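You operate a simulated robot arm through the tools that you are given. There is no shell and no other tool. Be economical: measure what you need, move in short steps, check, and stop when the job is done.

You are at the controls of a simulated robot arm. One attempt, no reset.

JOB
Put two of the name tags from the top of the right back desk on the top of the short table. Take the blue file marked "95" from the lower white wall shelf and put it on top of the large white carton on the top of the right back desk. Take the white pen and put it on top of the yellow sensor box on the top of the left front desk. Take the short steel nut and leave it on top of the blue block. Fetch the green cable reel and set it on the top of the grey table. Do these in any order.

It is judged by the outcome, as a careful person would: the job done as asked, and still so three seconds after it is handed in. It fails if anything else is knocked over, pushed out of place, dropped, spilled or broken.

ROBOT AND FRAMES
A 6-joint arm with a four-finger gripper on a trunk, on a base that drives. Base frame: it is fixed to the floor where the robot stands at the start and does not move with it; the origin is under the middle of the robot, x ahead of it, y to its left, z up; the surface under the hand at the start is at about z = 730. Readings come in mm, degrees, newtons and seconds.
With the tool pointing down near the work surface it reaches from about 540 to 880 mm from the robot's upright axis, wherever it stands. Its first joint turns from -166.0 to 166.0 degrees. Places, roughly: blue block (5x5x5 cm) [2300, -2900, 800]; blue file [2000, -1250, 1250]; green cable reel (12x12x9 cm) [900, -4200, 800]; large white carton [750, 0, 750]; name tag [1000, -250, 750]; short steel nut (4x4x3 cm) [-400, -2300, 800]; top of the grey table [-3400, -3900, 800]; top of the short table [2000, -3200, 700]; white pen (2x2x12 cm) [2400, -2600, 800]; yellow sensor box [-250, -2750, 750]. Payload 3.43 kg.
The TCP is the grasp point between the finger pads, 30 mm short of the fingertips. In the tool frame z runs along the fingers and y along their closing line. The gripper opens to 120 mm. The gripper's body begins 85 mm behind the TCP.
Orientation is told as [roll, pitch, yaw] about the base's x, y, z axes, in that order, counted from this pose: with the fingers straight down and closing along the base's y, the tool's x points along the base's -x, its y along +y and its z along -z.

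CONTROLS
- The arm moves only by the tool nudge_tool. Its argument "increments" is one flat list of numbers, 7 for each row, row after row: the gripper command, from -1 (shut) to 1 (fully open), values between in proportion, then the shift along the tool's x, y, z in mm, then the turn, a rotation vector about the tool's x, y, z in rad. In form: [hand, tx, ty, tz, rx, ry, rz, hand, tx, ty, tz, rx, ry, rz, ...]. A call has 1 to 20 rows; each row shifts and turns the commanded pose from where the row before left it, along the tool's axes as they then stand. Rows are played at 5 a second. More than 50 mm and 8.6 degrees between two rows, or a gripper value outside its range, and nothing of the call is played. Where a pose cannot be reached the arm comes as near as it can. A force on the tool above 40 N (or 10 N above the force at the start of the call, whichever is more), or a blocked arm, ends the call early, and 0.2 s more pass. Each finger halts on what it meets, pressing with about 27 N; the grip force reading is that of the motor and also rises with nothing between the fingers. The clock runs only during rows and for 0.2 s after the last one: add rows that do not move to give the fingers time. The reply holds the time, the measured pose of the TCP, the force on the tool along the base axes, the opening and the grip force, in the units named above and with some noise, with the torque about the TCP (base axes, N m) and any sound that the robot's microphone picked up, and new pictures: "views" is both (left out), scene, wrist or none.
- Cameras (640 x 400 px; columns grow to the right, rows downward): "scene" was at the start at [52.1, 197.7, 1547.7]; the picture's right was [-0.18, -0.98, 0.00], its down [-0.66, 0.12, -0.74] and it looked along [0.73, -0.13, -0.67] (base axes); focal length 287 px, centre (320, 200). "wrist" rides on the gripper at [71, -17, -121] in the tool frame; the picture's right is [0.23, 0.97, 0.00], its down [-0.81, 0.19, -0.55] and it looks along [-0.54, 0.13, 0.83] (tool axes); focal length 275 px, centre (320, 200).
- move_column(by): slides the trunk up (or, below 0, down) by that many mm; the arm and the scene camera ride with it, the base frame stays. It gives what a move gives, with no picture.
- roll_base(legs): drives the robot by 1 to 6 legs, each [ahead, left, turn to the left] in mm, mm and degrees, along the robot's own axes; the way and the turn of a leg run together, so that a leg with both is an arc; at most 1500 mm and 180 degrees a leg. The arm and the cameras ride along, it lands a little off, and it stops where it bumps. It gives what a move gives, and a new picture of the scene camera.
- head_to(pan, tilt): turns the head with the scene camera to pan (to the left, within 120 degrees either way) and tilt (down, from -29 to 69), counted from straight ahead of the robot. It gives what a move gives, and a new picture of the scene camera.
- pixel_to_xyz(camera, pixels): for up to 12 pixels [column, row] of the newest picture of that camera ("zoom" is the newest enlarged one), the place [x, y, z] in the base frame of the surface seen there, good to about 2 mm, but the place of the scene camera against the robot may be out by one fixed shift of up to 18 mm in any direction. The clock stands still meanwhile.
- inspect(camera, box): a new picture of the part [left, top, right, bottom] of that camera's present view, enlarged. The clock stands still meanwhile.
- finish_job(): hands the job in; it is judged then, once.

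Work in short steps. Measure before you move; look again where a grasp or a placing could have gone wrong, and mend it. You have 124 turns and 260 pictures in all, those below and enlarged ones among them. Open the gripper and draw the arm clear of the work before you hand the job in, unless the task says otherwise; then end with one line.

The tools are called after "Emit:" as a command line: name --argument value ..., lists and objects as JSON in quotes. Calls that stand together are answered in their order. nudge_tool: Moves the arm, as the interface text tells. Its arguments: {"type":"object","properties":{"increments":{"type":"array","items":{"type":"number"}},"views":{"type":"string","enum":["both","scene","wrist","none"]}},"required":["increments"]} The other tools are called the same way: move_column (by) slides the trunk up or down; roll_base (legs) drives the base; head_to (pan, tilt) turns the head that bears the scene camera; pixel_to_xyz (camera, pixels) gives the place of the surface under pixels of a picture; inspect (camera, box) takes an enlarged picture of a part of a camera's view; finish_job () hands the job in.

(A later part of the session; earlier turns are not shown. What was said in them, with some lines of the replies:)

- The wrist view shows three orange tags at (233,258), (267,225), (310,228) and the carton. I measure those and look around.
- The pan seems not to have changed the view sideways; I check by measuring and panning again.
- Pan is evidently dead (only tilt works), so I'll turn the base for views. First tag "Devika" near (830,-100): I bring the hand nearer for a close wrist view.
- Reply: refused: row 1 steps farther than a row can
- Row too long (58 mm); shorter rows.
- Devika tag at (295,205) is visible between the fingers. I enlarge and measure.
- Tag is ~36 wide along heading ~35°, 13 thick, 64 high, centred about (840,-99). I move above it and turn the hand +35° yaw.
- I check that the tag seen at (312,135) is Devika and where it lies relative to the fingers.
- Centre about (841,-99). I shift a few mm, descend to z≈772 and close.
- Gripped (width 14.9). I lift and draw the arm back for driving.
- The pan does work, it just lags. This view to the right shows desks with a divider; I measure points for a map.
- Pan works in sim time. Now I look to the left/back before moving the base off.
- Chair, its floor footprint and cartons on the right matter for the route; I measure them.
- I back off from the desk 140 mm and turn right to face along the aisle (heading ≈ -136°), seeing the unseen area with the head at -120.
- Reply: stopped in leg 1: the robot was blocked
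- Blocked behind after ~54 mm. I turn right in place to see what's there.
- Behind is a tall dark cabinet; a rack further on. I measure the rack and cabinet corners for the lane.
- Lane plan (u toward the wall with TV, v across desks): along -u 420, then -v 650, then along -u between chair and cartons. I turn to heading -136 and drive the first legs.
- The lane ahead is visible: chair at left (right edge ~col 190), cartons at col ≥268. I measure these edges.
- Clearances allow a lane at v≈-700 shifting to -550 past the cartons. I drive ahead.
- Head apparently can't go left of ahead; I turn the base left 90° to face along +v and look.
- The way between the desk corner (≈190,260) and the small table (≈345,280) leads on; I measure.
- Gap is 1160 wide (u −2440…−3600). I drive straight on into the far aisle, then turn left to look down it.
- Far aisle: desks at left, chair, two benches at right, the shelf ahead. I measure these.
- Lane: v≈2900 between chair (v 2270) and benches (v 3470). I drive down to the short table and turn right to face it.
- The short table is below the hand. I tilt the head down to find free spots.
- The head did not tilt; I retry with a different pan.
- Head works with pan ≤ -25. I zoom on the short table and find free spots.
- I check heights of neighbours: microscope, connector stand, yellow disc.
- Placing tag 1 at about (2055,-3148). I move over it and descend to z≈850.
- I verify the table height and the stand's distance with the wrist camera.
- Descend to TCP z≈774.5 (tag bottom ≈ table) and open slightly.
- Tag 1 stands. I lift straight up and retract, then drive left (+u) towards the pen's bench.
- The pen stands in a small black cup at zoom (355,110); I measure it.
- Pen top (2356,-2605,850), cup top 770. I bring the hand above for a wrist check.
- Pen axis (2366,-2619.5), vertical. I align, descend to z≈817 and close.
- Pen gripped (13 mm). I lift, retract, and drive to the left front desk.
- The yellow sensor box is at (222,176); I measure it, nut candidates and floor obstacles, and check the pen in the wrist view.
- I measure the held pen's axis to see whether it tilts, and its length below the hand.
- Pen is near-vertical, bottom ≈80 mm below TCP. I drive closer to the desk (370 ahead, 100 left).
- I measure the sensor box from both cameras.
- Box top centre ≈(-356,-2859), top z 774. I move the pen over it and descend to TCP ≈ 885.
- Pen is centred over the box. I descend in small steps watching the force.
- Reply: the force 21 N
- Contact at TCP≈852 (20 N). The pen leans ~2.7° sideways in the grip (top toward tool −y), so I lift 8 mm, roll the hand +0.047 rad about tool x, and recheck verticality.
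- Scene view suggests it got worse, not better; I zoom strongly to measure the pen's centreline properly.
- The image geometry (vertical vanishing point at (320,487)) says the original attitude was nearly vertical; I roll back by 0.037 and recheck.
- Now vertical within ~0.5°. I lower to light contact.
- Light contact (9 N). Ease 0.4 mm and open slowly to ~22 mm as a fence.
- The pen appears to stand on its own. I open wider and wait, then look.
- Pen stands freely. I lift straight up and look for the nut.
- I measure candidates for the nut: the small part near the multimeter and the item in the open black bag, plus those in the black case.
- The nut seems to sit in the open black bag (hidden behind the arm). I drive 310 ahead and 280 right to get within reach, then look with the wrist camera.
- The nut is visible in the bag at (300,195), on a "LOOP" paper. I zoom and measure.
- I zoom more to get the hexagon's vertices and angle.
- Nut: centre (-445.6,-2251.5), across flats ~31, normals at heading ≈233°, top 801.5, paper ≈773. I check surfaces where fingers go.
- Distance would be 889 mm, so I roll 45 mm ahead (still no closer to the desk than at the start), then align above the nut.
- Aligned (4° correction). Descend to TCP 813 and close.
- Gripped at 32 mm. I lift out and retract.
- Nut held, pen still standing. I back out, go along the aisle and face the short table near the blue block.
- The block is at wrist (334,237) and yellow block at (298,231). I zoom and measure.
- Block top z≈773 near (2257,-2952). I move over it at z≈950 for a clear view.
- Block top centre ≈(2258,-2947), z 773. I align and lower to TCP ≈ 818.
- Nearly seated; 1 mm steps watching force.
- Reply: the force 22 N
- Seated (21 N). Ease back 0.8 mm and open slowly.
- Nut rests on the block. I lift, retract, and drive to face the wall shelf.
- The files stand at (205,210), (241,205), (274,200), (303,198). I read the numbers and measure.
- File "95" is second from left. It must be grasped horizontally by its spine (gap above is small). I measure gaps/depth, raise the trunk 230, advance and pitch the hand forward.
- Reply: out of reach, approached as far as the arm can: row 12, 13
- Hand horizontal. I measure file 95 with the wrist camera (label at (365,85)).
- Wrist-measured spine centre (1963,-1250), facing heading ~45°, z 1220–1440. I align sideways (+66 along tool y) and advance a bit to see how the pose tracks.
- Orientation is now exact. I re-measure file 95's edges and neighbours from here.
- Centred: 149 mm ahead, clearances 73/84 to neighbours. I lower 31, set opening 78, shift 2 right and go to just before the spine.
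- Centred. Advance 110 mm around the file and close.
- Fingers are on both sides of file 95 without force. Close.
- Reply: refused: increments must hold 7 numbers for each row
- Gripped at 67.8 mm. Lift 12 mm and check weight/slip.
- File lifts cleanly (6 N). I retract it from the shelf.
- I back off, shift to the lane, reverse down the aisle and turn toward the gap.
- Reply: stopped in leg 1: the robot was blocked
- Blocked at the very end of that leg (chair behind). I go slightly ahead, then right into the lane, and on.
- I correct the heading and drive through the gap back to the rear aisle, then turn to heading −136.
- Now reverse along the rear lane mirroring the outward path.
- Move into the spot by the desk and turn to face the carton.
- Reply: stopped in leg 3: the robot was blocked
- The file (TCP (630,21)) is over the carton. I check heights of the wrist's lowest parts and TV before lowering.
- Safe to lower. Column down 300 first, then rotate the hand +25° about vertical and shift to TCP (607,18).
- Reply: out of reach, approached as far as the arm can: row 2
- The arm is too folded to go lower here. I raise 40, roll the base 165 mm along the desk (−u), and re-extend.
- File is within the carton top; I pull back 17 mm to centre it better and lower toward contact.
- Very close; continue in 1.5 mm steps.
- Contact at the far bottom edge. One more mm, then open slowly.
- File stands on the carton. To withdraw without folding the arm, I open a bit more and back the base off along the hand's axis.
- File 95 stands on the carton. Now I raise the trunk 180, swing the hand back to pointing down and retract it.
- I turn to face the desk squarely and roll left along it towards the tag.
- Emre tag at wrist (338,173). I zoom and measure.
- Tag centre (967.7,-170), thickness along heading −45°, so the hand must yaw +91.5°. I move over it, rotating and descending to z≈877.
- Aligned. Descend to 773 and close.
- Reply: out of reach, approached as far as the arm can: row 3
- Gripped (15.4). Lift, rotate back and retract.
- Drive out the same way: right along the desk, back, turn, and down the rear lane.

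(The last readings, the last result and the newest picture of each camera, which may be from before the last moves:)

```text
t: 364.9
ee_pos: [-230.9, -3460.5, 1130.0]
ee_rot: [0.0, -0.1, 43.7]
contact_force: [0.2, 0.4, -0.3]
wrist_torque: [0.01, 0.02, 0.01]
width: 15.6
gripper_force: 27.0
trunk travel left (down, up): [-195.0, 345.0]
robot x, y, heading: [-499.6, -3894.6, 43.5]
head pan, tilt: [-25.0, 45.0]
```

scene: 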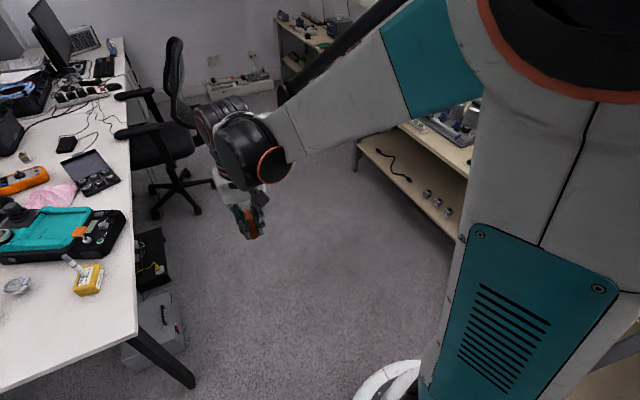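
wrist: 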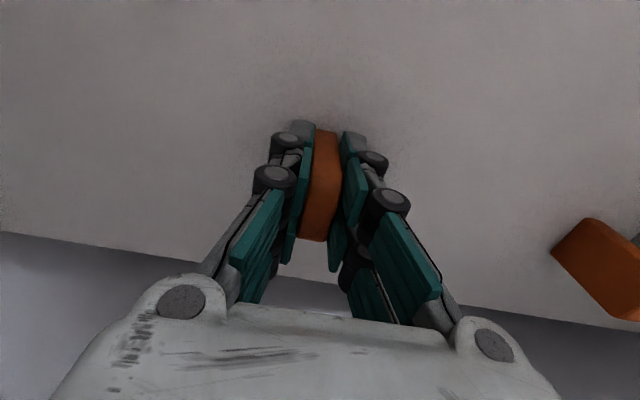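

Emit:
roll_base --legs '[[300, -440, 0], [1400, 0, 0], [465, 0, 0], [0, 0, -89]]'

Emit:
nudge_tool --increments '[-1, 0, 0, 0, 0, 0, 0]' --views "wrist"

```text
t: 380.9
ee_pos: [1804.6, -2964.4, 1130.6]
ee_rot: [0.0, 0.0, -46.1]
contact_force: [0.3, -0.9, 0.0]
wrist_torque: [-0.02, 0.03, -0.01]
width: 15.4
gripper_force: 27.5
trunk travel left (down, up): [-195.0, 345.0]
robot x, y, heading: [1369.5, -2697.3, -46.0]
head pan, tilt: [-25.0, 45.0]
```

scene: 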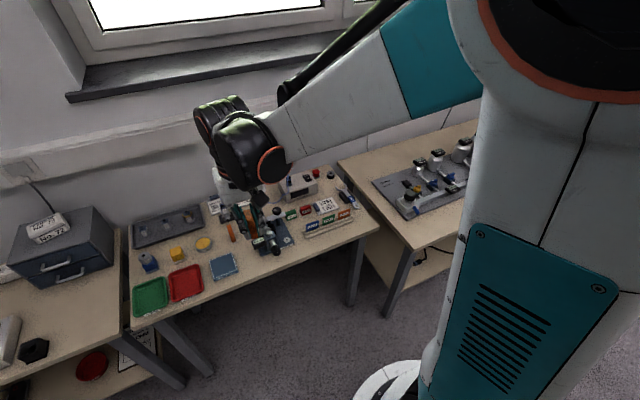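

```text
t: 381.3
ee_pos: [1805.4, -2963.7, 1131.6]
ee_rot: [0.0, 0.0, -46.1]
contact_force: [0.9, -0.8, -0.4]
wrist_torque: [-0.02, 0.01, 0.0]
width: 15.2
gripper_force: 27.2
trunk travel left (down, up): [-195.0, 345.0]
robot x, y, heading: [1367.6, -2700.7, -46.5]
head pan, tilt: [-25.0, 45.0]
```

wrist: 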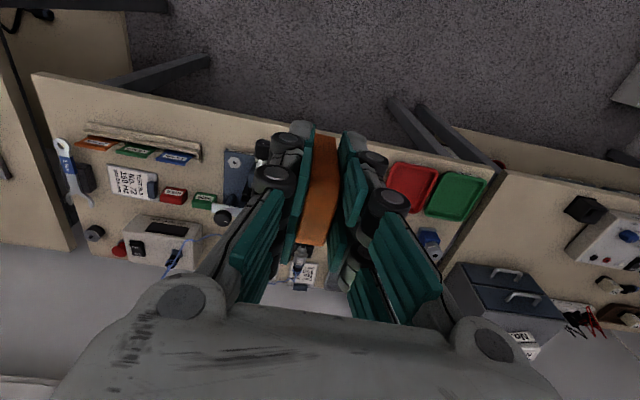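

I hover tag 2 over (1997,-3108) at z≈880, next to tag 1, and check.

Emit:
nudge_tool --increments '[-1, -39.5, 6.35, 0, 0, 0, 0, -1, -39.5, 6.35, 0, 0, 0, 0, -1, -39.5, 6.35, 0, 0, 0, 0, -1, -39.5, 6.35, 0, 0, 0, 0, -1, -39.5, 6.35, 0, 0, 0, 0, -1, -39.5, 6.35, 0, 0, 0, 0, -1, 0, 0, 42, 0, 0, 0, -1, 0, 0, 42, 0, 0, 0, -1, 0, 0, 42, 0, 0, 0, -1, 0, 0, 42, 0, 0, 0, -1, 0, 0, 42, 0, 0, 0, -1, 0, 0, 40, 0, 0, 0, -1, 0, 0, 0, 0, 0, 0]' --views "both"

Emit:
pixel_to_xyz --camera "wrist" --pixels '[[320, 100], [280, 100], [360, 100], [400, 70], [240, 60], [320, 262]]'

```text
t: 384.1
ee_pos: [1995.1, -3108.6, 881.2]
ee_rot: [0.0, 0.0, -46.1]
contact_force: [0.1, 0.0, 0.6]
wrist_torque: [0.01, -0.01, 0.02]
width: 15.2
gripper_force: 26.1
trunk travel left (down, up): [-195.0, 345.0]
robot x, y, heading: [1372.2, -2696.3, -46.2]
head pan, tilt: [-25.0, 45.0]
```

scene: 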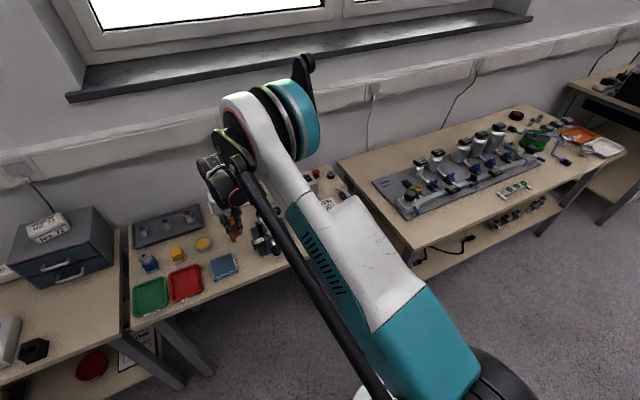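
wrist: 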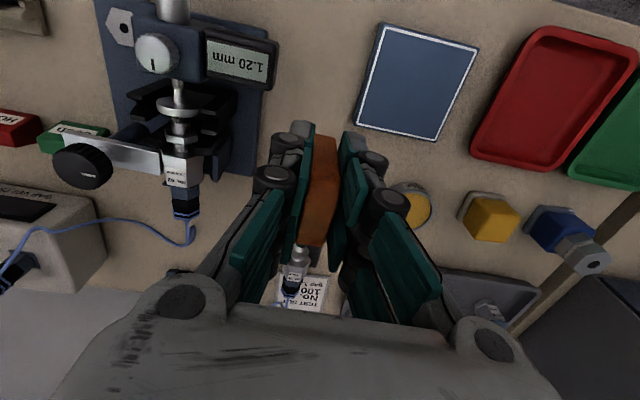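

```text
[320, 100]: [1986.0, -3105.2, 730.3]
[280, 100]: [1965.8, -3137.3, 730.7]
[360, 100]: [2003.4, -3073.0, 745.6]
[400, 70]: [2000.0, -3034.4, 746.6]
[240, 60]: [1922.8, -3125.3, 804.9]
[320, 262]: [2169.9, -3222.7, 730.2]
```

Plate edge is close on the right; I shift 5 mm left and lower to just above contact, opening only a little later.

Emit:
nudge_tool --increments '[-1, 0, -5, 40, 0, 0, 0, -1, 0, 0, 40, 0, 0, 0, -1, 0, 0, 19, 0, 0, 0, -1, 0, 0, 2, 0, 0, 0, -1, 0, 0, 0, 0, 0, 0]' --views "wrist"

```text
t: 385.3
ee_pos: [1993.1, -3112.3, 780.2]
ee_rot: [-0.1, 0.1, -46.1]
contact_force: [-0.2, -0.1, -0.3]
wrist_torque: [0.01, 0.0, -0.03]
width: 15.3
gripper_force: 27.4
trunk travel left (down, up): [-195.0, 345.0]
robot x, y, heading: [1366.9, -2697.4, -46.3]
head pan, tilt: [-25.0, 45.0]
```

wrist: 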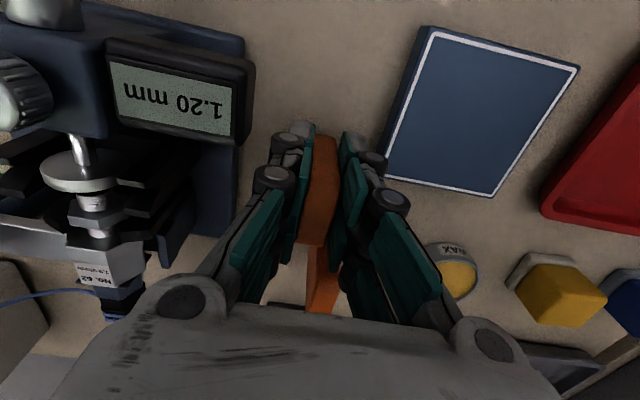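

Emit:
nudge_tool --increments '[-1, 0, 0, 1, 0, 0, 0, -1, 0, 0, 1, 0, 0, 0, -1, 0, 0, 0, 0, 0, 0]' --views "none"

```text
t: 386.1
ee_pos: [1991.6, -3113.4, 778.7]
ee_rot: [0.0, 0.0, -46.2]
contact_force: [0.9, -0.1, -0.6]
wrist_torque: [-0.02, 0.03, -0.02]
width: 15.3
gripper_force: 27.0
trunk travel left (down, up): [-195.0, 345.0]
robot x, y, heading: [1369.1, -2697.2, -45.9]
head pan, tilt: [-25.0, 45.0]
```

Emit:
nudge_tool --increments '[-1, 0, 0, 1, 0, 0, 0, -1, 0, 0, 1, 0, 0, 0, -1, 0, 0, 0, 0, 0, 0]' --views "none"

```text
t: 386.9
ee_pos: [1992.2, -3112.8, 776.4]
ee_rot: [0.0, -0.2, -46.1]
contact_force: [1.2, -1.5, 9.6]
wrist_torque: [-0.1, -0.08, 0.01]
width: 15.3
gripper_force: 27.2
trunk travel left (down, up): [-195.0, 345.0]
robot x, y, heading: [1368.3, -2698.2, -46.1]
head pan, tilt: [-25.0, 45.0]
```

Contact (10 N). Ease 0.5 mm, open slightly, then lift.

Emit:
nudge_tool --increments '[-1, 0, 0, -0.5, 0, 0, 0, -0.68, 0, 0, 0, 0, 0, 0, -0.6, 0, 0, 0, 0, 0, 0, -0.52, 0, 0, 0, 0, 0, 0, -0.52, 0, 0, 0, 0, 0, 0, -0.52, 0, 0, -20, 0, 0, 0, -0.52, 0, 0, -40, 0, 0, 0, -0.52, 0, 0, -45, 0, 0, 0, -0.52, 0, 0, -45, 0, 0, 0, -0.52, 0, 0, 0, 0, 0, 0]' --views "wrist"

```text
t: 389.1
ee_pos: [1993.7, -3114.5, 926.4]
ee_rot: [0.0, 0.0, -46.1]
contact_force: [-0.1, 0.4, 0.3]
wrist_torque: [-0.03, -0.01, 0.0]
width: 28.8
gripper_force: 0.1
trunk travel left (down, up): [-195.0, 345.0]
robot x, y, heading: [1369.3, -2697.7, -46.0]
head pan, tilt: [-25.0, 45.0]
```

wrist: 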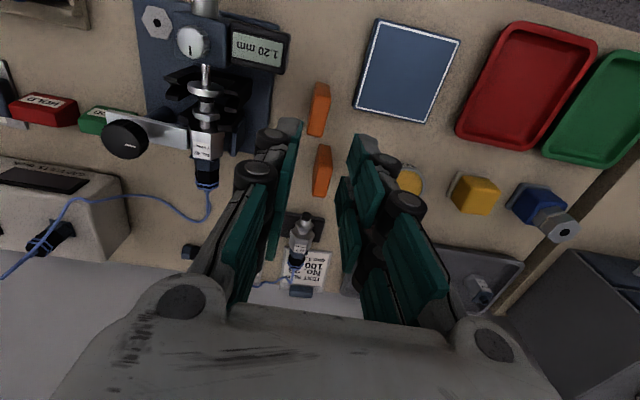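

Both tags stand on the short table, nut still on the block. I retract and roll right along the benches to the reel.

Emit:
nudge_tool --increments '[0, 0, 0, -45, 0, 0, 0, 0, 0, 0, -45, 0, 0, 0, 0, 0, 0, -45, 0, 0, 0, 0, 0, 0, -45, 0, 0, 0, 0, 0, 0, -20, 0, 0, 0, 0, 45, 0, 0, 0, 0, 0, 0, 45, 0, 0, 0, 0, 0, 0, 45, 0, 0, 0, 0, 0, 0, 45, 0, 0, 0, 0, 0, 0, 45, 0, 0, 0, 0, 0]' --views "none"

Emit:
roll_base --legs '[[0, -1400, 0]]'

Emit:
nudge_tool --increments '[0, 0, 0, 0, 0, 0, 0]' --views "wrist"

```text
t: 391.3
ee_pos: [1832.8, -2950.0, 1127.2]
ee_rot: [0.1, 0.0, -46.1]
contact_force: [-0.5, 0.4, 0.3]
wrist_torque: [0.02, -0.02, 0.02]
width: 59.9
gripper_force: 0.1
trunk travel left (down, up): [-195.0, 345.0]
robot x, y, heading: [1368.3, -2695.9, -45.8]
head pan, tilt: [-25.0, 45.0]
```

```text
t: 398.3
ee_pos: [802.3, -3923.7, 1127.3]
ee_rot: [0.0, 0.0, -47.5]
contact_force: [0.7, -0.2, -1.1]
wrist_torque: [0.02, 0.01, 0.0]
width: 60.0
gripper_force: 0.0
trunk travel left (down, up): [-195.0, 345.0]
robot x, y, heading: [342.9, -3662.5, -47.6]
head pan, tilt: [-25.0, 45.0]
```

scene: 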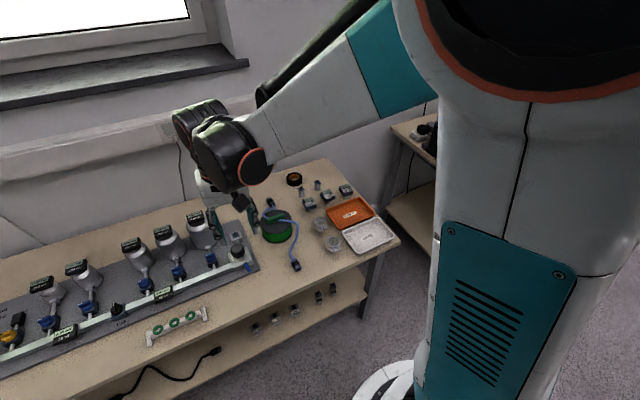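

```text
t: 398.7
ee_pos: [801.3, -3924.3, 1125.5]
ee_rot: [0.1, 0.0, -47.5]
contact_force: [0.7, 0.0, -0.2]
wrist_torque: [-0.01, -0.01, 0.0]
width: 59.7
gripper_force: 0.1
trunk travel left (down, up): [-195.0, 345.0]
robot x, y, heading: [346.4, -3660.5, -47.6]
head pan, tilt: [-25.0, 45.0]
5 turns are left
```

wrist: 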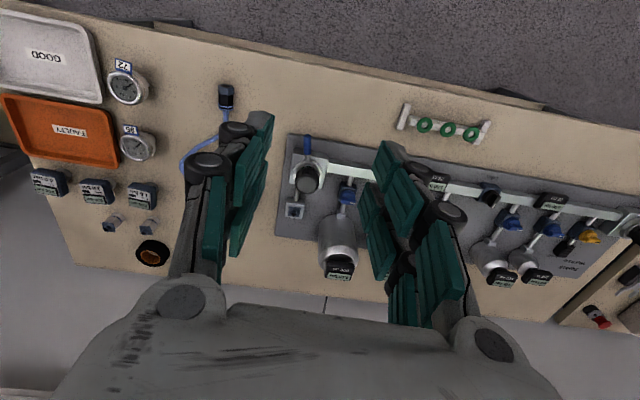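

Only 5 turns remain, so I combine: measure the reel in the scene view, hover over it, and take a dense set of wrist measurements.

Emit:
pixel_to_xyz --camera "scene" --pixels '[[262, 215], [276, 212], [290, 217], [262, 228], [277, 222], [291, 230], [265, 240], [277, 243], [289, 240], [277, 232], [270, 218], [284, 218]]'

Emit:
nudge_tool --increments '[1, -17.7, -29, 27.5, 0, 0, 0, 1, -17.7, -29, 27.5, 0, 0, 0, 1, -17.7, -29, 27.5, 0, 0, 0, 1, -17.7, -29, 27.5, 0, 0, 0, 1, -17.7, -29, 27.5, 0, 0, 0, 1, -17.7, -29, 27.5, 0, 0, 0, 1, 0, 0, 0, 0, 0, 0, 1, 0, 0, 0, 0, 0, 0]' --views "both"

Emit:
inspect --camera "wrist" --box '[200, 100, 440, 260]'

Emit:
pixel_to_xyz --camera "wrist" --pixels '[[260, 150], [290, 150], [320, 150], [350, 150], [260, 175], [290, 175], [320, 175], [350, 175], [260, 200], [290, 200], [320, 200], [350, 200]]'

Emit:
pixel_to_xyz --camera "wrist" --pixels '[[260, 225], [290, 225], [320, 225], [350, 225], [275, 240], [305, 240], [335, 240], [305, 187], [305, 162], [335, 187], [275, 187], [305, 213]]'

Emit:
pixel_to_xyz --camera "wrist" --pixels '[[270, 120], [300, 120], [330, 120], [360, 120], [300, 260], [320, 260], [340, 260], [300, 280], [230, 150], [380, 150], [305, 135], [335, 213]]'

```text
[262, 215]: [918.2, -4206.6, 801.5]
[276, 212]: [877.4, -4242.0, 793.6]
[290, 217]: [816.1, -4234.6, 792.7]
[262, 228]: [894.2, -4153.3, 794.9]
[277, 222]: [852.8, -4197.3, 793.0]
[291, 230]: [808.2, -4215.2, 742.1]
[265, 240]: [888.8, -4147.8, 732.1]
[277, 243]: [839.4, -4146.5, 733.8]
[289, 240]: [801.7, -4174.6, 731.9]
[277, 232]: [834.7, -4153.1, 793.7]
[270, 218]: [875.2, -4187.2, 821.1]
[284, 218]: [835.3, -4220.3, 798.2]
```

```text
t: 400.5
ee_pos: [742.5, -4119.3, 963.6]
ee_rot: [0.0, 0.0, -47.4]
contact_force: [0.5, -0.2, -0.1]
wrist_torque: [-0.02, 0.01, 0.0]
width: 120.2
gripper_force: 0.1
trunk travel left (down, up): [-195.0, 345.0]
robot x, y, heading: [342.7, -3661.3, -47.8]
head pan, tilt: [-25.0, 45.0]
```

scene: 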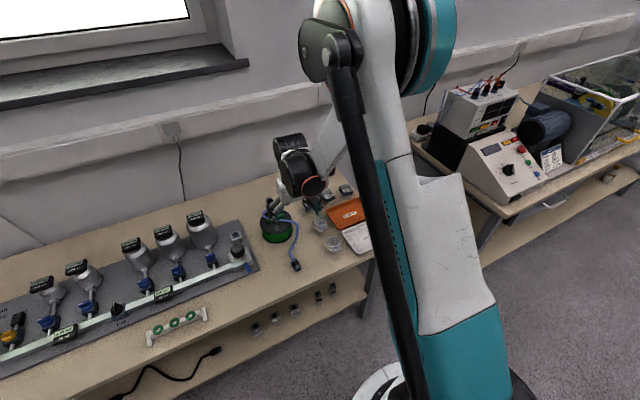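
wrist: 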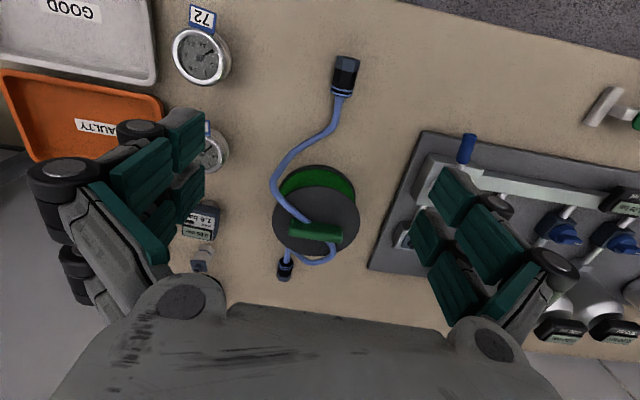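

```text
2.50 times, centred on (320, 180) of wrist
```

zoom: 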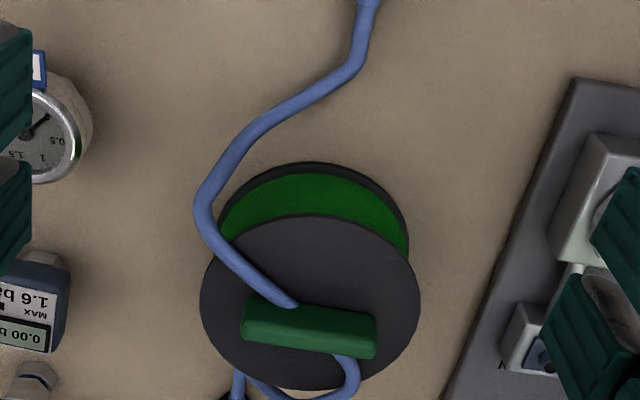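

```text
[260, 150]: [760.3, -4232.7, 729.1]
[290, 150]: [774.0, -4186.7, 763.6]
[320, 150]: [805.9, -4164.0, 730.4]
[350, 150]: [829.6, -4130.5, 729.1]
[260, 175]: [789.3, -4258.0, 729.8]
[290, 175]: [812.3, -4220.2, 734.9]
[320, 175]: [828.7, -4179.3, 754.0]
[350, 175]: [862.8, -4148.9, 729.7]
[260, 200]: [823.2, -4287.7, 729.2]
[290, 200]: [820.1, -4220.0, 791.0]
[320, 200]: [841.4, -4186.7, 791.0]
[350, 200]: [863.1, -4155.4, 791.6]
```

```text
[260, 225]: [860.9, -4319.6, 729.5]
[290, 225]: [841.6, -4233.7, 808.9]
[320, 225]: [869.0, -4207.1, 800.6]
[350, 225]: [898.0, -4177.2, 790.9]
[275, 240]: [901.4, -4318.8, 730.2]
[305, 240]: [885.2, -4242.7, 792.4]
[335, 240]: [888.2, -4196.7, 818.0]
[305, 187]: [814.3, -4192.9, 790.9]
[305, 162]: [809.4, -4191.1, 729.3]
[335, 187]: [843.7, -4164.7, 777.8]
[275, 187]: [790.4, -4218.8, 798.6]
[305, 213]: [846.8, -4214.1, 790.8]
```

```text
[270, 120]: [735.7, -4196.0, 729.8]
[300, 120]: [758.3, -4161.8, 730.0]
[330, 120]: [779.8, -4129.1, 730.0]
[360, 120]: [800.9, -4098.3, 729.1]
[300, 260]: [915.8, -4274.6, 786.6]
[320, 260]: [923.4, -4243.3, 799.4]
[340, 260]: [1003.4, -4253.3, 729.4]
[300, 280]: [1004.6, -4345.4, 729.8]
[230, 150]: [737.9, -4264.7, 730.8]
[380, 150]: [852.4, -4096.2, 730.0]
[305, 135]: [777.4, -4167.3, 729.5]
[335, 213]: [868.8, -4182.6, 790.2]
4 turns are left
```

Reel: upright drum (top flange z 791) with a handle bar (z 818, centre ≈(870,-4210), along heading ≈47°). I grip the bar across, lift, retract, drive toward the grey table and measure it, all in one go.

Emit:
nudge_tool --increments '[-0.17, -38.35, 8.4, 0, 0, 0, 0, -0.17, -38.35, 8.4, 0, 0, 0, 0, -0.17, -38.35, 8.4, 0, 0, 0, 0, -0.17, -38.35, 8.4, 0, 0, 0, 0, -0.17, 0, 0, 5, 0, 0, -0.1368, -0.17, 0, 0, 5, 0, 0, -0.1368, -0.17, 0, 0, 5, 0, 0, -0.1368, -0.17, 0, 0, 5, 0, 0, -0.1368, -0.17, 0, 0, 5, 0, 0, -0.1368, -0.17, 0, 0, 5, 0, 0, -0.1368, -0.17, 0, 0, 5, 0, 0, -0.1368, -0.17, 0, 0, 5, 0, 0, -0.1368, -0.17, 0, 0, 5, 0, 0, -0.1368, -0.17, 0, 0, 5, 0, 0, -0.1368, -0.17, 0, 0, 5, 0, 0, -0.1368, -0.17, 0, 0, 5, 0, 0, -0.1368, -0.17, 0, 0, 40, 0, 0, 0, -0.17, 0, 0, 37, 0, 0, 0, -0.17, 0, 0, 0, 0, 0, 0]' --views "wrist"

Emit:
nudge_tool --increments '[-1, 0, 0, 0, 0, 0, 0, -1, 0, 0, 0, 0, 0, 0, -1, 0, 0, 0, 0, 0, 0, -1, 0, 0, -15, 0, 0, 0, -1, 0, 0, -30, 0, 0, 0, -1, 0, 0, -40, 0, 0, 0, -1, 0, 0, -45, 0, 0, 0, -1, 0, 0, -45, 0, 0, 0, -1, 0, 0, -45, 0, 0, 0, -1, 0, 0, -45, 0, 0, 0, -1, 0, 40, 0, 0, 0, 0, -1, 0, 40, 0, 0, 0, 0, -1, 0, 40, 0, 0, 0, 0, -1, 0, 40, 0, 0, 0, 0, -1, 0, 40, 0, 0, 0, 0, -1, 0, 40, 0, 0, 0, 0, -1, 0, 0, 0, 0, 0, 0]' --views "wrist"

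Emit:
roll_base --legs '[[0, -760, 0], [-1160, 0, 0], [-1160, 0, 0], [0, 0, -88.5], [1180, 0, 0]]'

Emit:
pixel_to_xyz --camera "scene" --pixels '[[60, 120], [150, 120], [240, 120], [330, 120], [60, 180], [150, 180], [240, 180], [330, 180], [60, 240], [150, 240], [240, 240], [330, 240]]'

Emit:
pixel_to_xyz --camera "scene" --pixels '[[60, 300], [150, 300], [240, 300], [330, 300], [100, 150], [200, 150], [290, 150], [100, 210], [200, 210], [290, 210], [100, 270], [200, 270]]'

Emit:
pixel_to_xyz --camera "scene" --pixels '[[380, 120], [380, 180], [380, 240], [430, 150], [430, 210], [430, 270], [480, 180], [480, 240], [290, 270], [150, 90], [240, 90], [330, 90]]'

```text
t: 404.5
ee_pos: [874.2, -4210.4, 825.9]
ee_rot: [-0.1, 0.0, 46.6]
contact_force: [0.8, -0.2, -0.4]
wrist_torque: [0.03, -0.02, -0.02]
width: 49.7
gripper_force: 0.1
trunk travel left (down, up): [-195.0, 345.0]
robot x, y, heading: [341.3, -3660.4, -47.7]
head pan, tilt: [-25.0, 45.0]
```

wrist: 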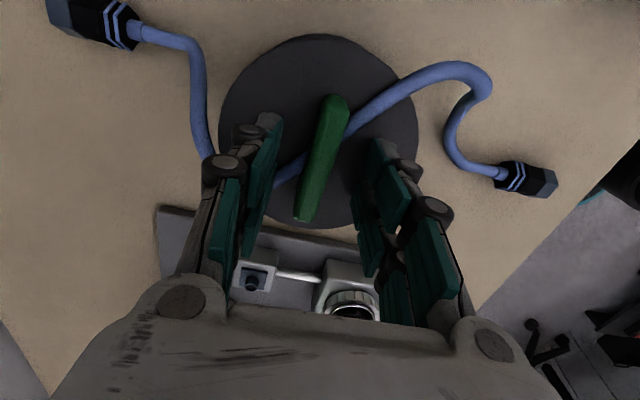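

```text
t: 408.1
ee_pos: [701.0, -4043.9, 1088.7]
ee_rot: [0.0, 0.0, 46.6]
contact_force: [0.1, -0.2, -4.6]
wrist_torque: [0.0, -0.01, 0.0]
width: 14.0
gripper_force: 26.2
trunk travel left (down, up): [-195.0, 345.0]
robot x, y, heading: [343.9, -3660.7, -47.5]
head pan, tilt: [-25.0, 45.0]
```

wrist: 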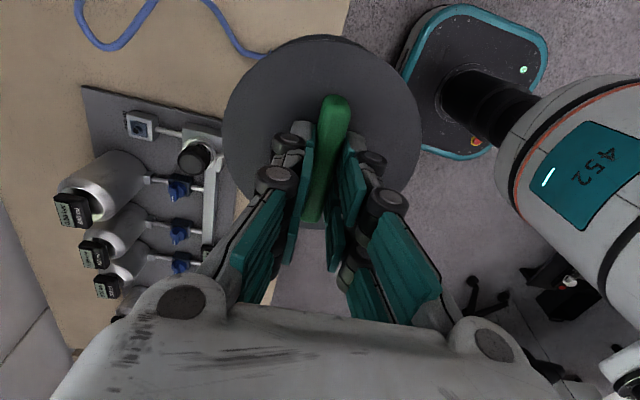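

```text
t: 432.5
ee_pos: [-2964.6, -3688.3, 1089.0]
ee_rot: [0.0, 0.0, -40.1]
contact_force: [0.2, -0.7, -5.2]
wrist_torque: [0.02, -0.03, -0.02]
width: 14.0
gripper_force: 26.9
trunk travel left (down, up): [-195.0, 345.0]
robot x, y, heading: [-2604.6, -3309.6, -134.2]
head pan, tilt: [-25.0, 45.0]
```

scene: 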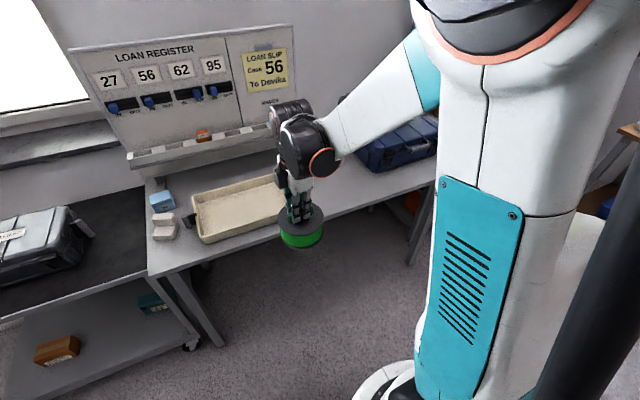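

```text
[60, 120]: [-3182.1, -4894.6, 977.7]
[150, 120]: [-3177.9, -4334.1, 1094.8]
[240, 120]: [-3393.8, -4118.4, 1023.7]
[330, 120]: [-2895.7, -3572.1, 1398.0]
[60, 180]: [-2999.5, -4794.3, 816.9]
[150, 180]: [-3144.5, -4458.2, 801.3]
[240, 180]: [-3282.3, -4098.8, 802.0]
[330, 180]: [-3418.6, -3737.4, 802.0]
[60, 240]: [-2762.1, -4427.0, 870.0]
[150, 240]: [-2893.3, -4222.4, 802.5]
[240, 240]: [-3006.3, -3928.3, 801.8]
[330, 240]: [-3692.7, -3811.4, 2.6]
```

```text
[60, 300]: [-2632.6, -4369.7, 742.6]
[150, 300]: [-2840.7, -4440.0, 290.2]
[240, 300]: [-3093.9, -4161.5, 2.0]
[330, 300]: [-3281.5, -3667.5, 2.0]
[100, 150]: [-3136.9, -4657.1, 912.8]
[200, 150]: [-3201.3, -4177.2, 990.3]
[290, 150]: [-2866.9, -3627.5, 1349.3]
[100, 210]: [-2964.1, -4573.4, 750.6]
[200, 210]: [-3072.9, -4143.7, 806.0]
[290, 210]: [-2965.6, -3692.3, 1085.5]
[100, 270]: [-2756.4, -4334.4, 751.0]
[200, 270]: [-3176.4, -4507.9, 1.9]
```

```text
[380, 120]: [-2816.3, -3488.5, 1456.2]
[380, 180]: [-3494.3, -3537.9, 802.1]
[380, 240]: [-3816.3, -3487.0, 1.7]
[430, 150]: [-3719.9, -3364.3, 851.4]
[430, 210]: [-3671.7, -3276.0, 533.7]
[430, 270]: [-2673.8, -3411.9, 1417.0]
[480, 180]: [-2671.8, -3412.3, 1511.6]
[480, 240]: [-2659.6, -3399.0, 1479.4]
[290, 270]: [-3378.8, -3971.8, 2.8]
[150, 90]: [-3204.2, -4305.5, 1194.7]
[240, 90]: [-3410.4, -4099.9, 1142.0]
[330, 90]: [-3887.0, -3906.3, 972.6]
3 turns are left
```

The reel is held and the grey table's free area is right of the tray, about (-3434,-3785), top ≈801. I roll 240 mm nearer, move over the spot, descend to just above it and measure.

Emit:
roll_base --legs '[[231, -66, 0]]'

Emit:
nudge_tool --increments '[-1, 35.8, -25.2, 0, 0, 0, 0, -1, 35.8, -25.2, 0, 0, 0, 0, -1, 35.8, -25.2, 0, 0, 0, 0, -1, 35.8, -25.2, 0, 0, 0, 0, -1, 35.8, -25.2, 0, 0, 0, 0, -1, 35.8, -25.2, 0, 0, 0, 0, -1, 0, 0, 44, 0, 0, 0, -1, 0, 0, 44, 0, 0, 0, -1, 0, 0, 44, 0, 0, 0, -1, 0, 0, 40, 0, 0, 0, -1, 0, 0, 0, 0, 0, 0]' --views "both"

Emit:
inspect --camera "scene" --box '[120, 60, 440, 260]'

Emit:
pixel_to_xyz --camera "wrist" --pixels '[[180, 40], [320, 20], [450, 40], [150, 120], [470, 120], [180, 80], [440, 80], [320, 80], [130, 200], [500, 200], [80, 60], [560, 60]]'

Emit:
pixel_to_xyz --camera "scene" --pixels '[[200, 160], [240, 160], [280, 160], [320, 160], [360, 160], [200, 190], [240, 190], [280, 190], [320, 190], [360, 190], [260, 210], [300, 210]]'

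```text
t: 434.3
ee_pos: [-3176.1, -3809.5, 1087.7]
ee_rot: [0.0, -0.1, -40.1]
contact_force: [-0.6, -0.5, -5.6]
wrist_torque: [0.05, -0.07, 0.0]
width: 14.0
gripper_force: 26.7
trunk travel left (down, up): [-195.0, 345.0]
robot x, y, heading: [-2817.1, -3426.8, -133.7]
head pan, tilt: [-25.0, 45.0]
```

scene: 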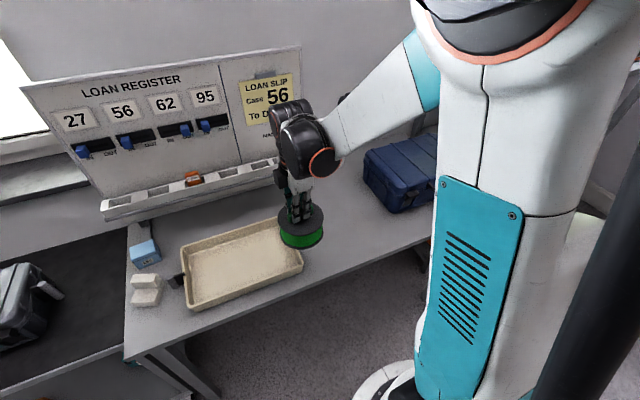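

```text
t: 436.7
ee_pos: [-3437.8, -3786.3, 916.3]
ee_rot: [0.0, -0.1, -40.0]
contact_force: [0.1, -0.4, -6.4]
wrist_torque: [-0.01, -0.04, -0.01]
width: 14.1
gripper_force: 27.2
trunk travel left (down, up): [-195.0, 345.0]
robot x, y, heading: [-2812.5, -3425.0, -134.0]
head pan, tilt: [-25.0, 45.0]
```

scene: 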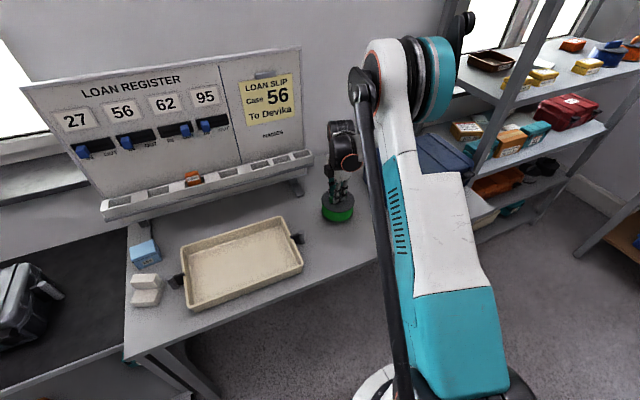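
wrist: 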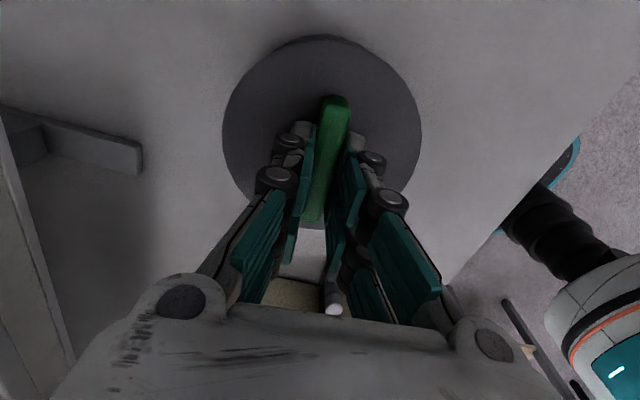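

```text
2.00 times, centred on (280, 160) of scene
```

zoom: 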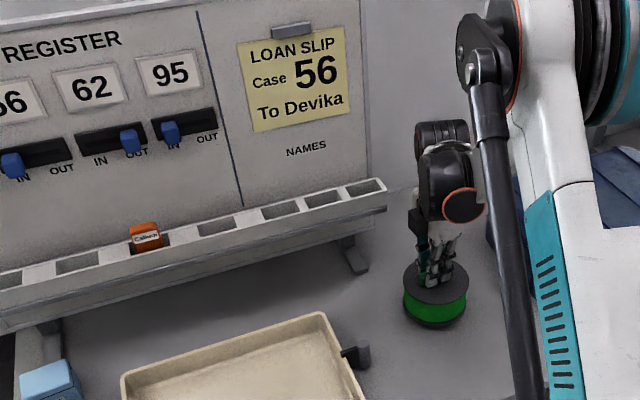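

```text
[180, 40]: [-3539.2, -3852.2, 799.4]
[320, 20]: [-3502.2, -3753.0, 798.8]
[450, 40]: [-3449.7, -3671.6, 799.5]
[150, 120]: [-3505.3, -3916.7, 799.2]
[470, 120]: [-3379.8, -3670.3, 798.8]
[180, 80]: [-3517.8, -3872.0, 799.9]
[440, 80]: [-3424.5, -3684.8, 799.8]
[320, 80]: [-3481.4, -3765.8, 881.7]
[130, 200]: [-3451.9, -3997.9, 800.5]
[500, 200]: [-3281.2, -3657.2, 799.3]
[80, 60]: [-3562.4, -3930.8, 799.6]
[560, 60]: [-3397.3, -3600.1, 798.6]
```

```text
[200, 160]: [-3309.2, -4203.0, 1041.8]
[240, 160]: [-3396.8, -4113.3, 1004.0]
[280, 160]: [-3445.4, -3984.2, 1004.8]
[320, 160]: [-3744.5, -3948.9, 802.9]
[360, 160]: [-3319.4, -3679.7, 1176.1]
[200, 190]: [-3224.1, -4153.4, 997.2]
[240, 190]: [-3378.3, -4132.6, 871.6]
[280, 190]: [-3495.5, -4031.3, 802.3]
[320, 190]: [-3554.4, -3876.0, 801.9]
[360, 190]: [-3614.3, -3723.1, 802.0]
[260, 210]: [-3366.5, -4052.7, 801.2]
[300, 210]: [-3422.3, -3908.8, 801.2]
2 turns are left
```

The spot is clear (table 799.5 all around); contact expected at TCP ≈ 895.8. I lower, release gently, lift straight up and draw clear.

Emit:
nudge_tool --increments '[-1, 0, 0, 12, 0, 0, 0, -1, 0, 0, 5, 0, 0, 0, -1, 0, 0, 2, 0, 0, 0, -1, 0, 0, 1, 0, 0, 0, -1, 0, 0, 0.7, 0, 0, 0, -1, 0, 0, 0, 0, 0, 0]' --views "none"

Emit:
nudge_tool --increments '[-1, 0, 0, 0, 0, 0, 0, -0.74, 0, 0, 0, 0, 0, 0, -0.68, 0, 0, 0, 0, 0, 0, -0.55, 0, 0, 0, 0, 0, 0, -0.4, 0, 0, 0, 0, 0, 0, -0.25, 0, 0, 0, 0, 0, 0, -0.25, 0, 0, 0, 0, 0, 0, -0.25, 0, 0, -15, 0, 0, 0, -0.25, 0, 0, -30, 0, 0, 0, -0.25, 0, 0, -45, 0, 0, 0, -0.25, 0, 0, -45, 0, 0, 0, -0.25, 0, 0, -45, 0, 0, 0, -0.25, -15, 40, 0, 0, 0, 0, -0.25, -15, 40, 0, 0, 0, 0, -0.25, -15, 40, 0, 0, 0, 0, -0.25, -15, 40, 0, 0, 0, 0, 0, 0, 0, 0, 0, 0, 0]' --views "both"

Emit:
inspect --camera "scene" --box '[200, 120, 440, 280]'

```text
t: 438.1
ee_pos: [-3436.7, -3787.0, 896.6]
ee_rot: [0.1, 0.1, -40.1]
contact_force: [-2.1, -0.3, 1.5]
wrist_torque: [0.29, 0.36, 0.05]
width: 13.9
gripper_force: 26.8
trunk travel left (down, up): [-195.0, 345.0]
robot x, y, heading: [-2816.0, -3428.1, -133.9]
head pan, tilt: [-25.0, 45.0]
```

```text
t: 441.7
ee_pos: [-3289.8, -3700.7, 1074.1]
ee_rot: [-0.2, 0.2, -40.0]
contact_force: [0.4, 0.3, 0.0]
wrist_torque: [-0.01, -0.01, -0.03]
width: 60.0
gripper_force: 0.1
trunk travel left (down, up): [-195.0, 345.0]
robot x, y, heading: [-2814.0, -3426.3, -133.9]
head pan, tilt: [-25.0, 45.0]
```

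scene: 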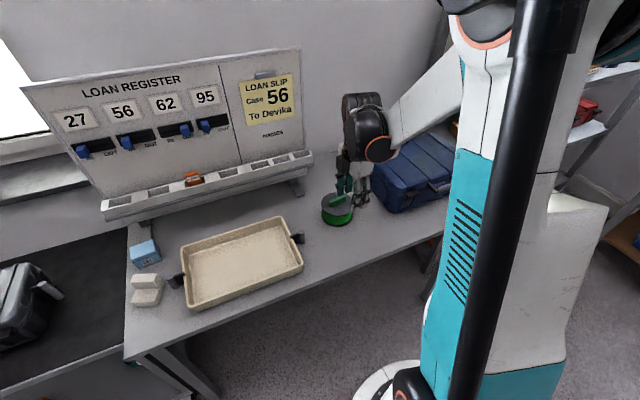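
wrist: 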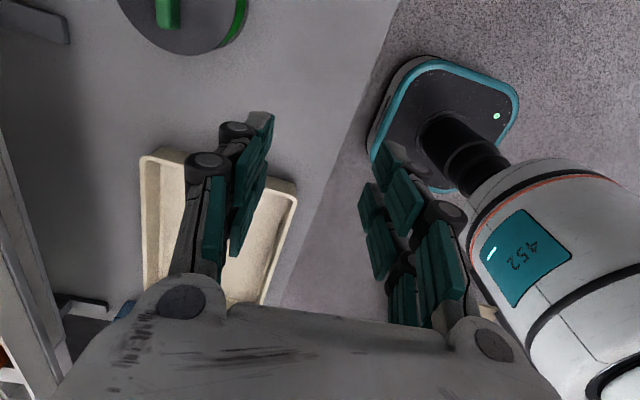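

```text
2.50 times, centred on (320, 200) of scene
1 turns are left
```

zoom: 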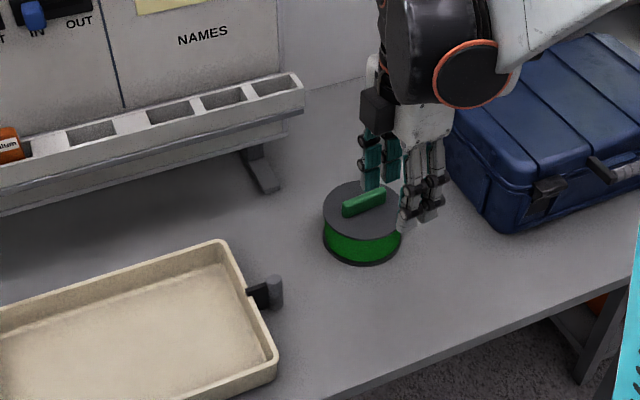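

The reel sits upright on the grey table, and the gripper is open and clear of it. All five tasks are placed, so I hand the job in.

Emit:
finish_job

```text
The job is handed in.
```

All five parts of the job are placed and it is handed in, but two things may count against it: the base was blocked by something behind it, likely the chair in the far aisle (I didn't check whether it shifted), and the blue cable that lay through the reel's handle seems to have stayed on its bench when I lifted the reel.
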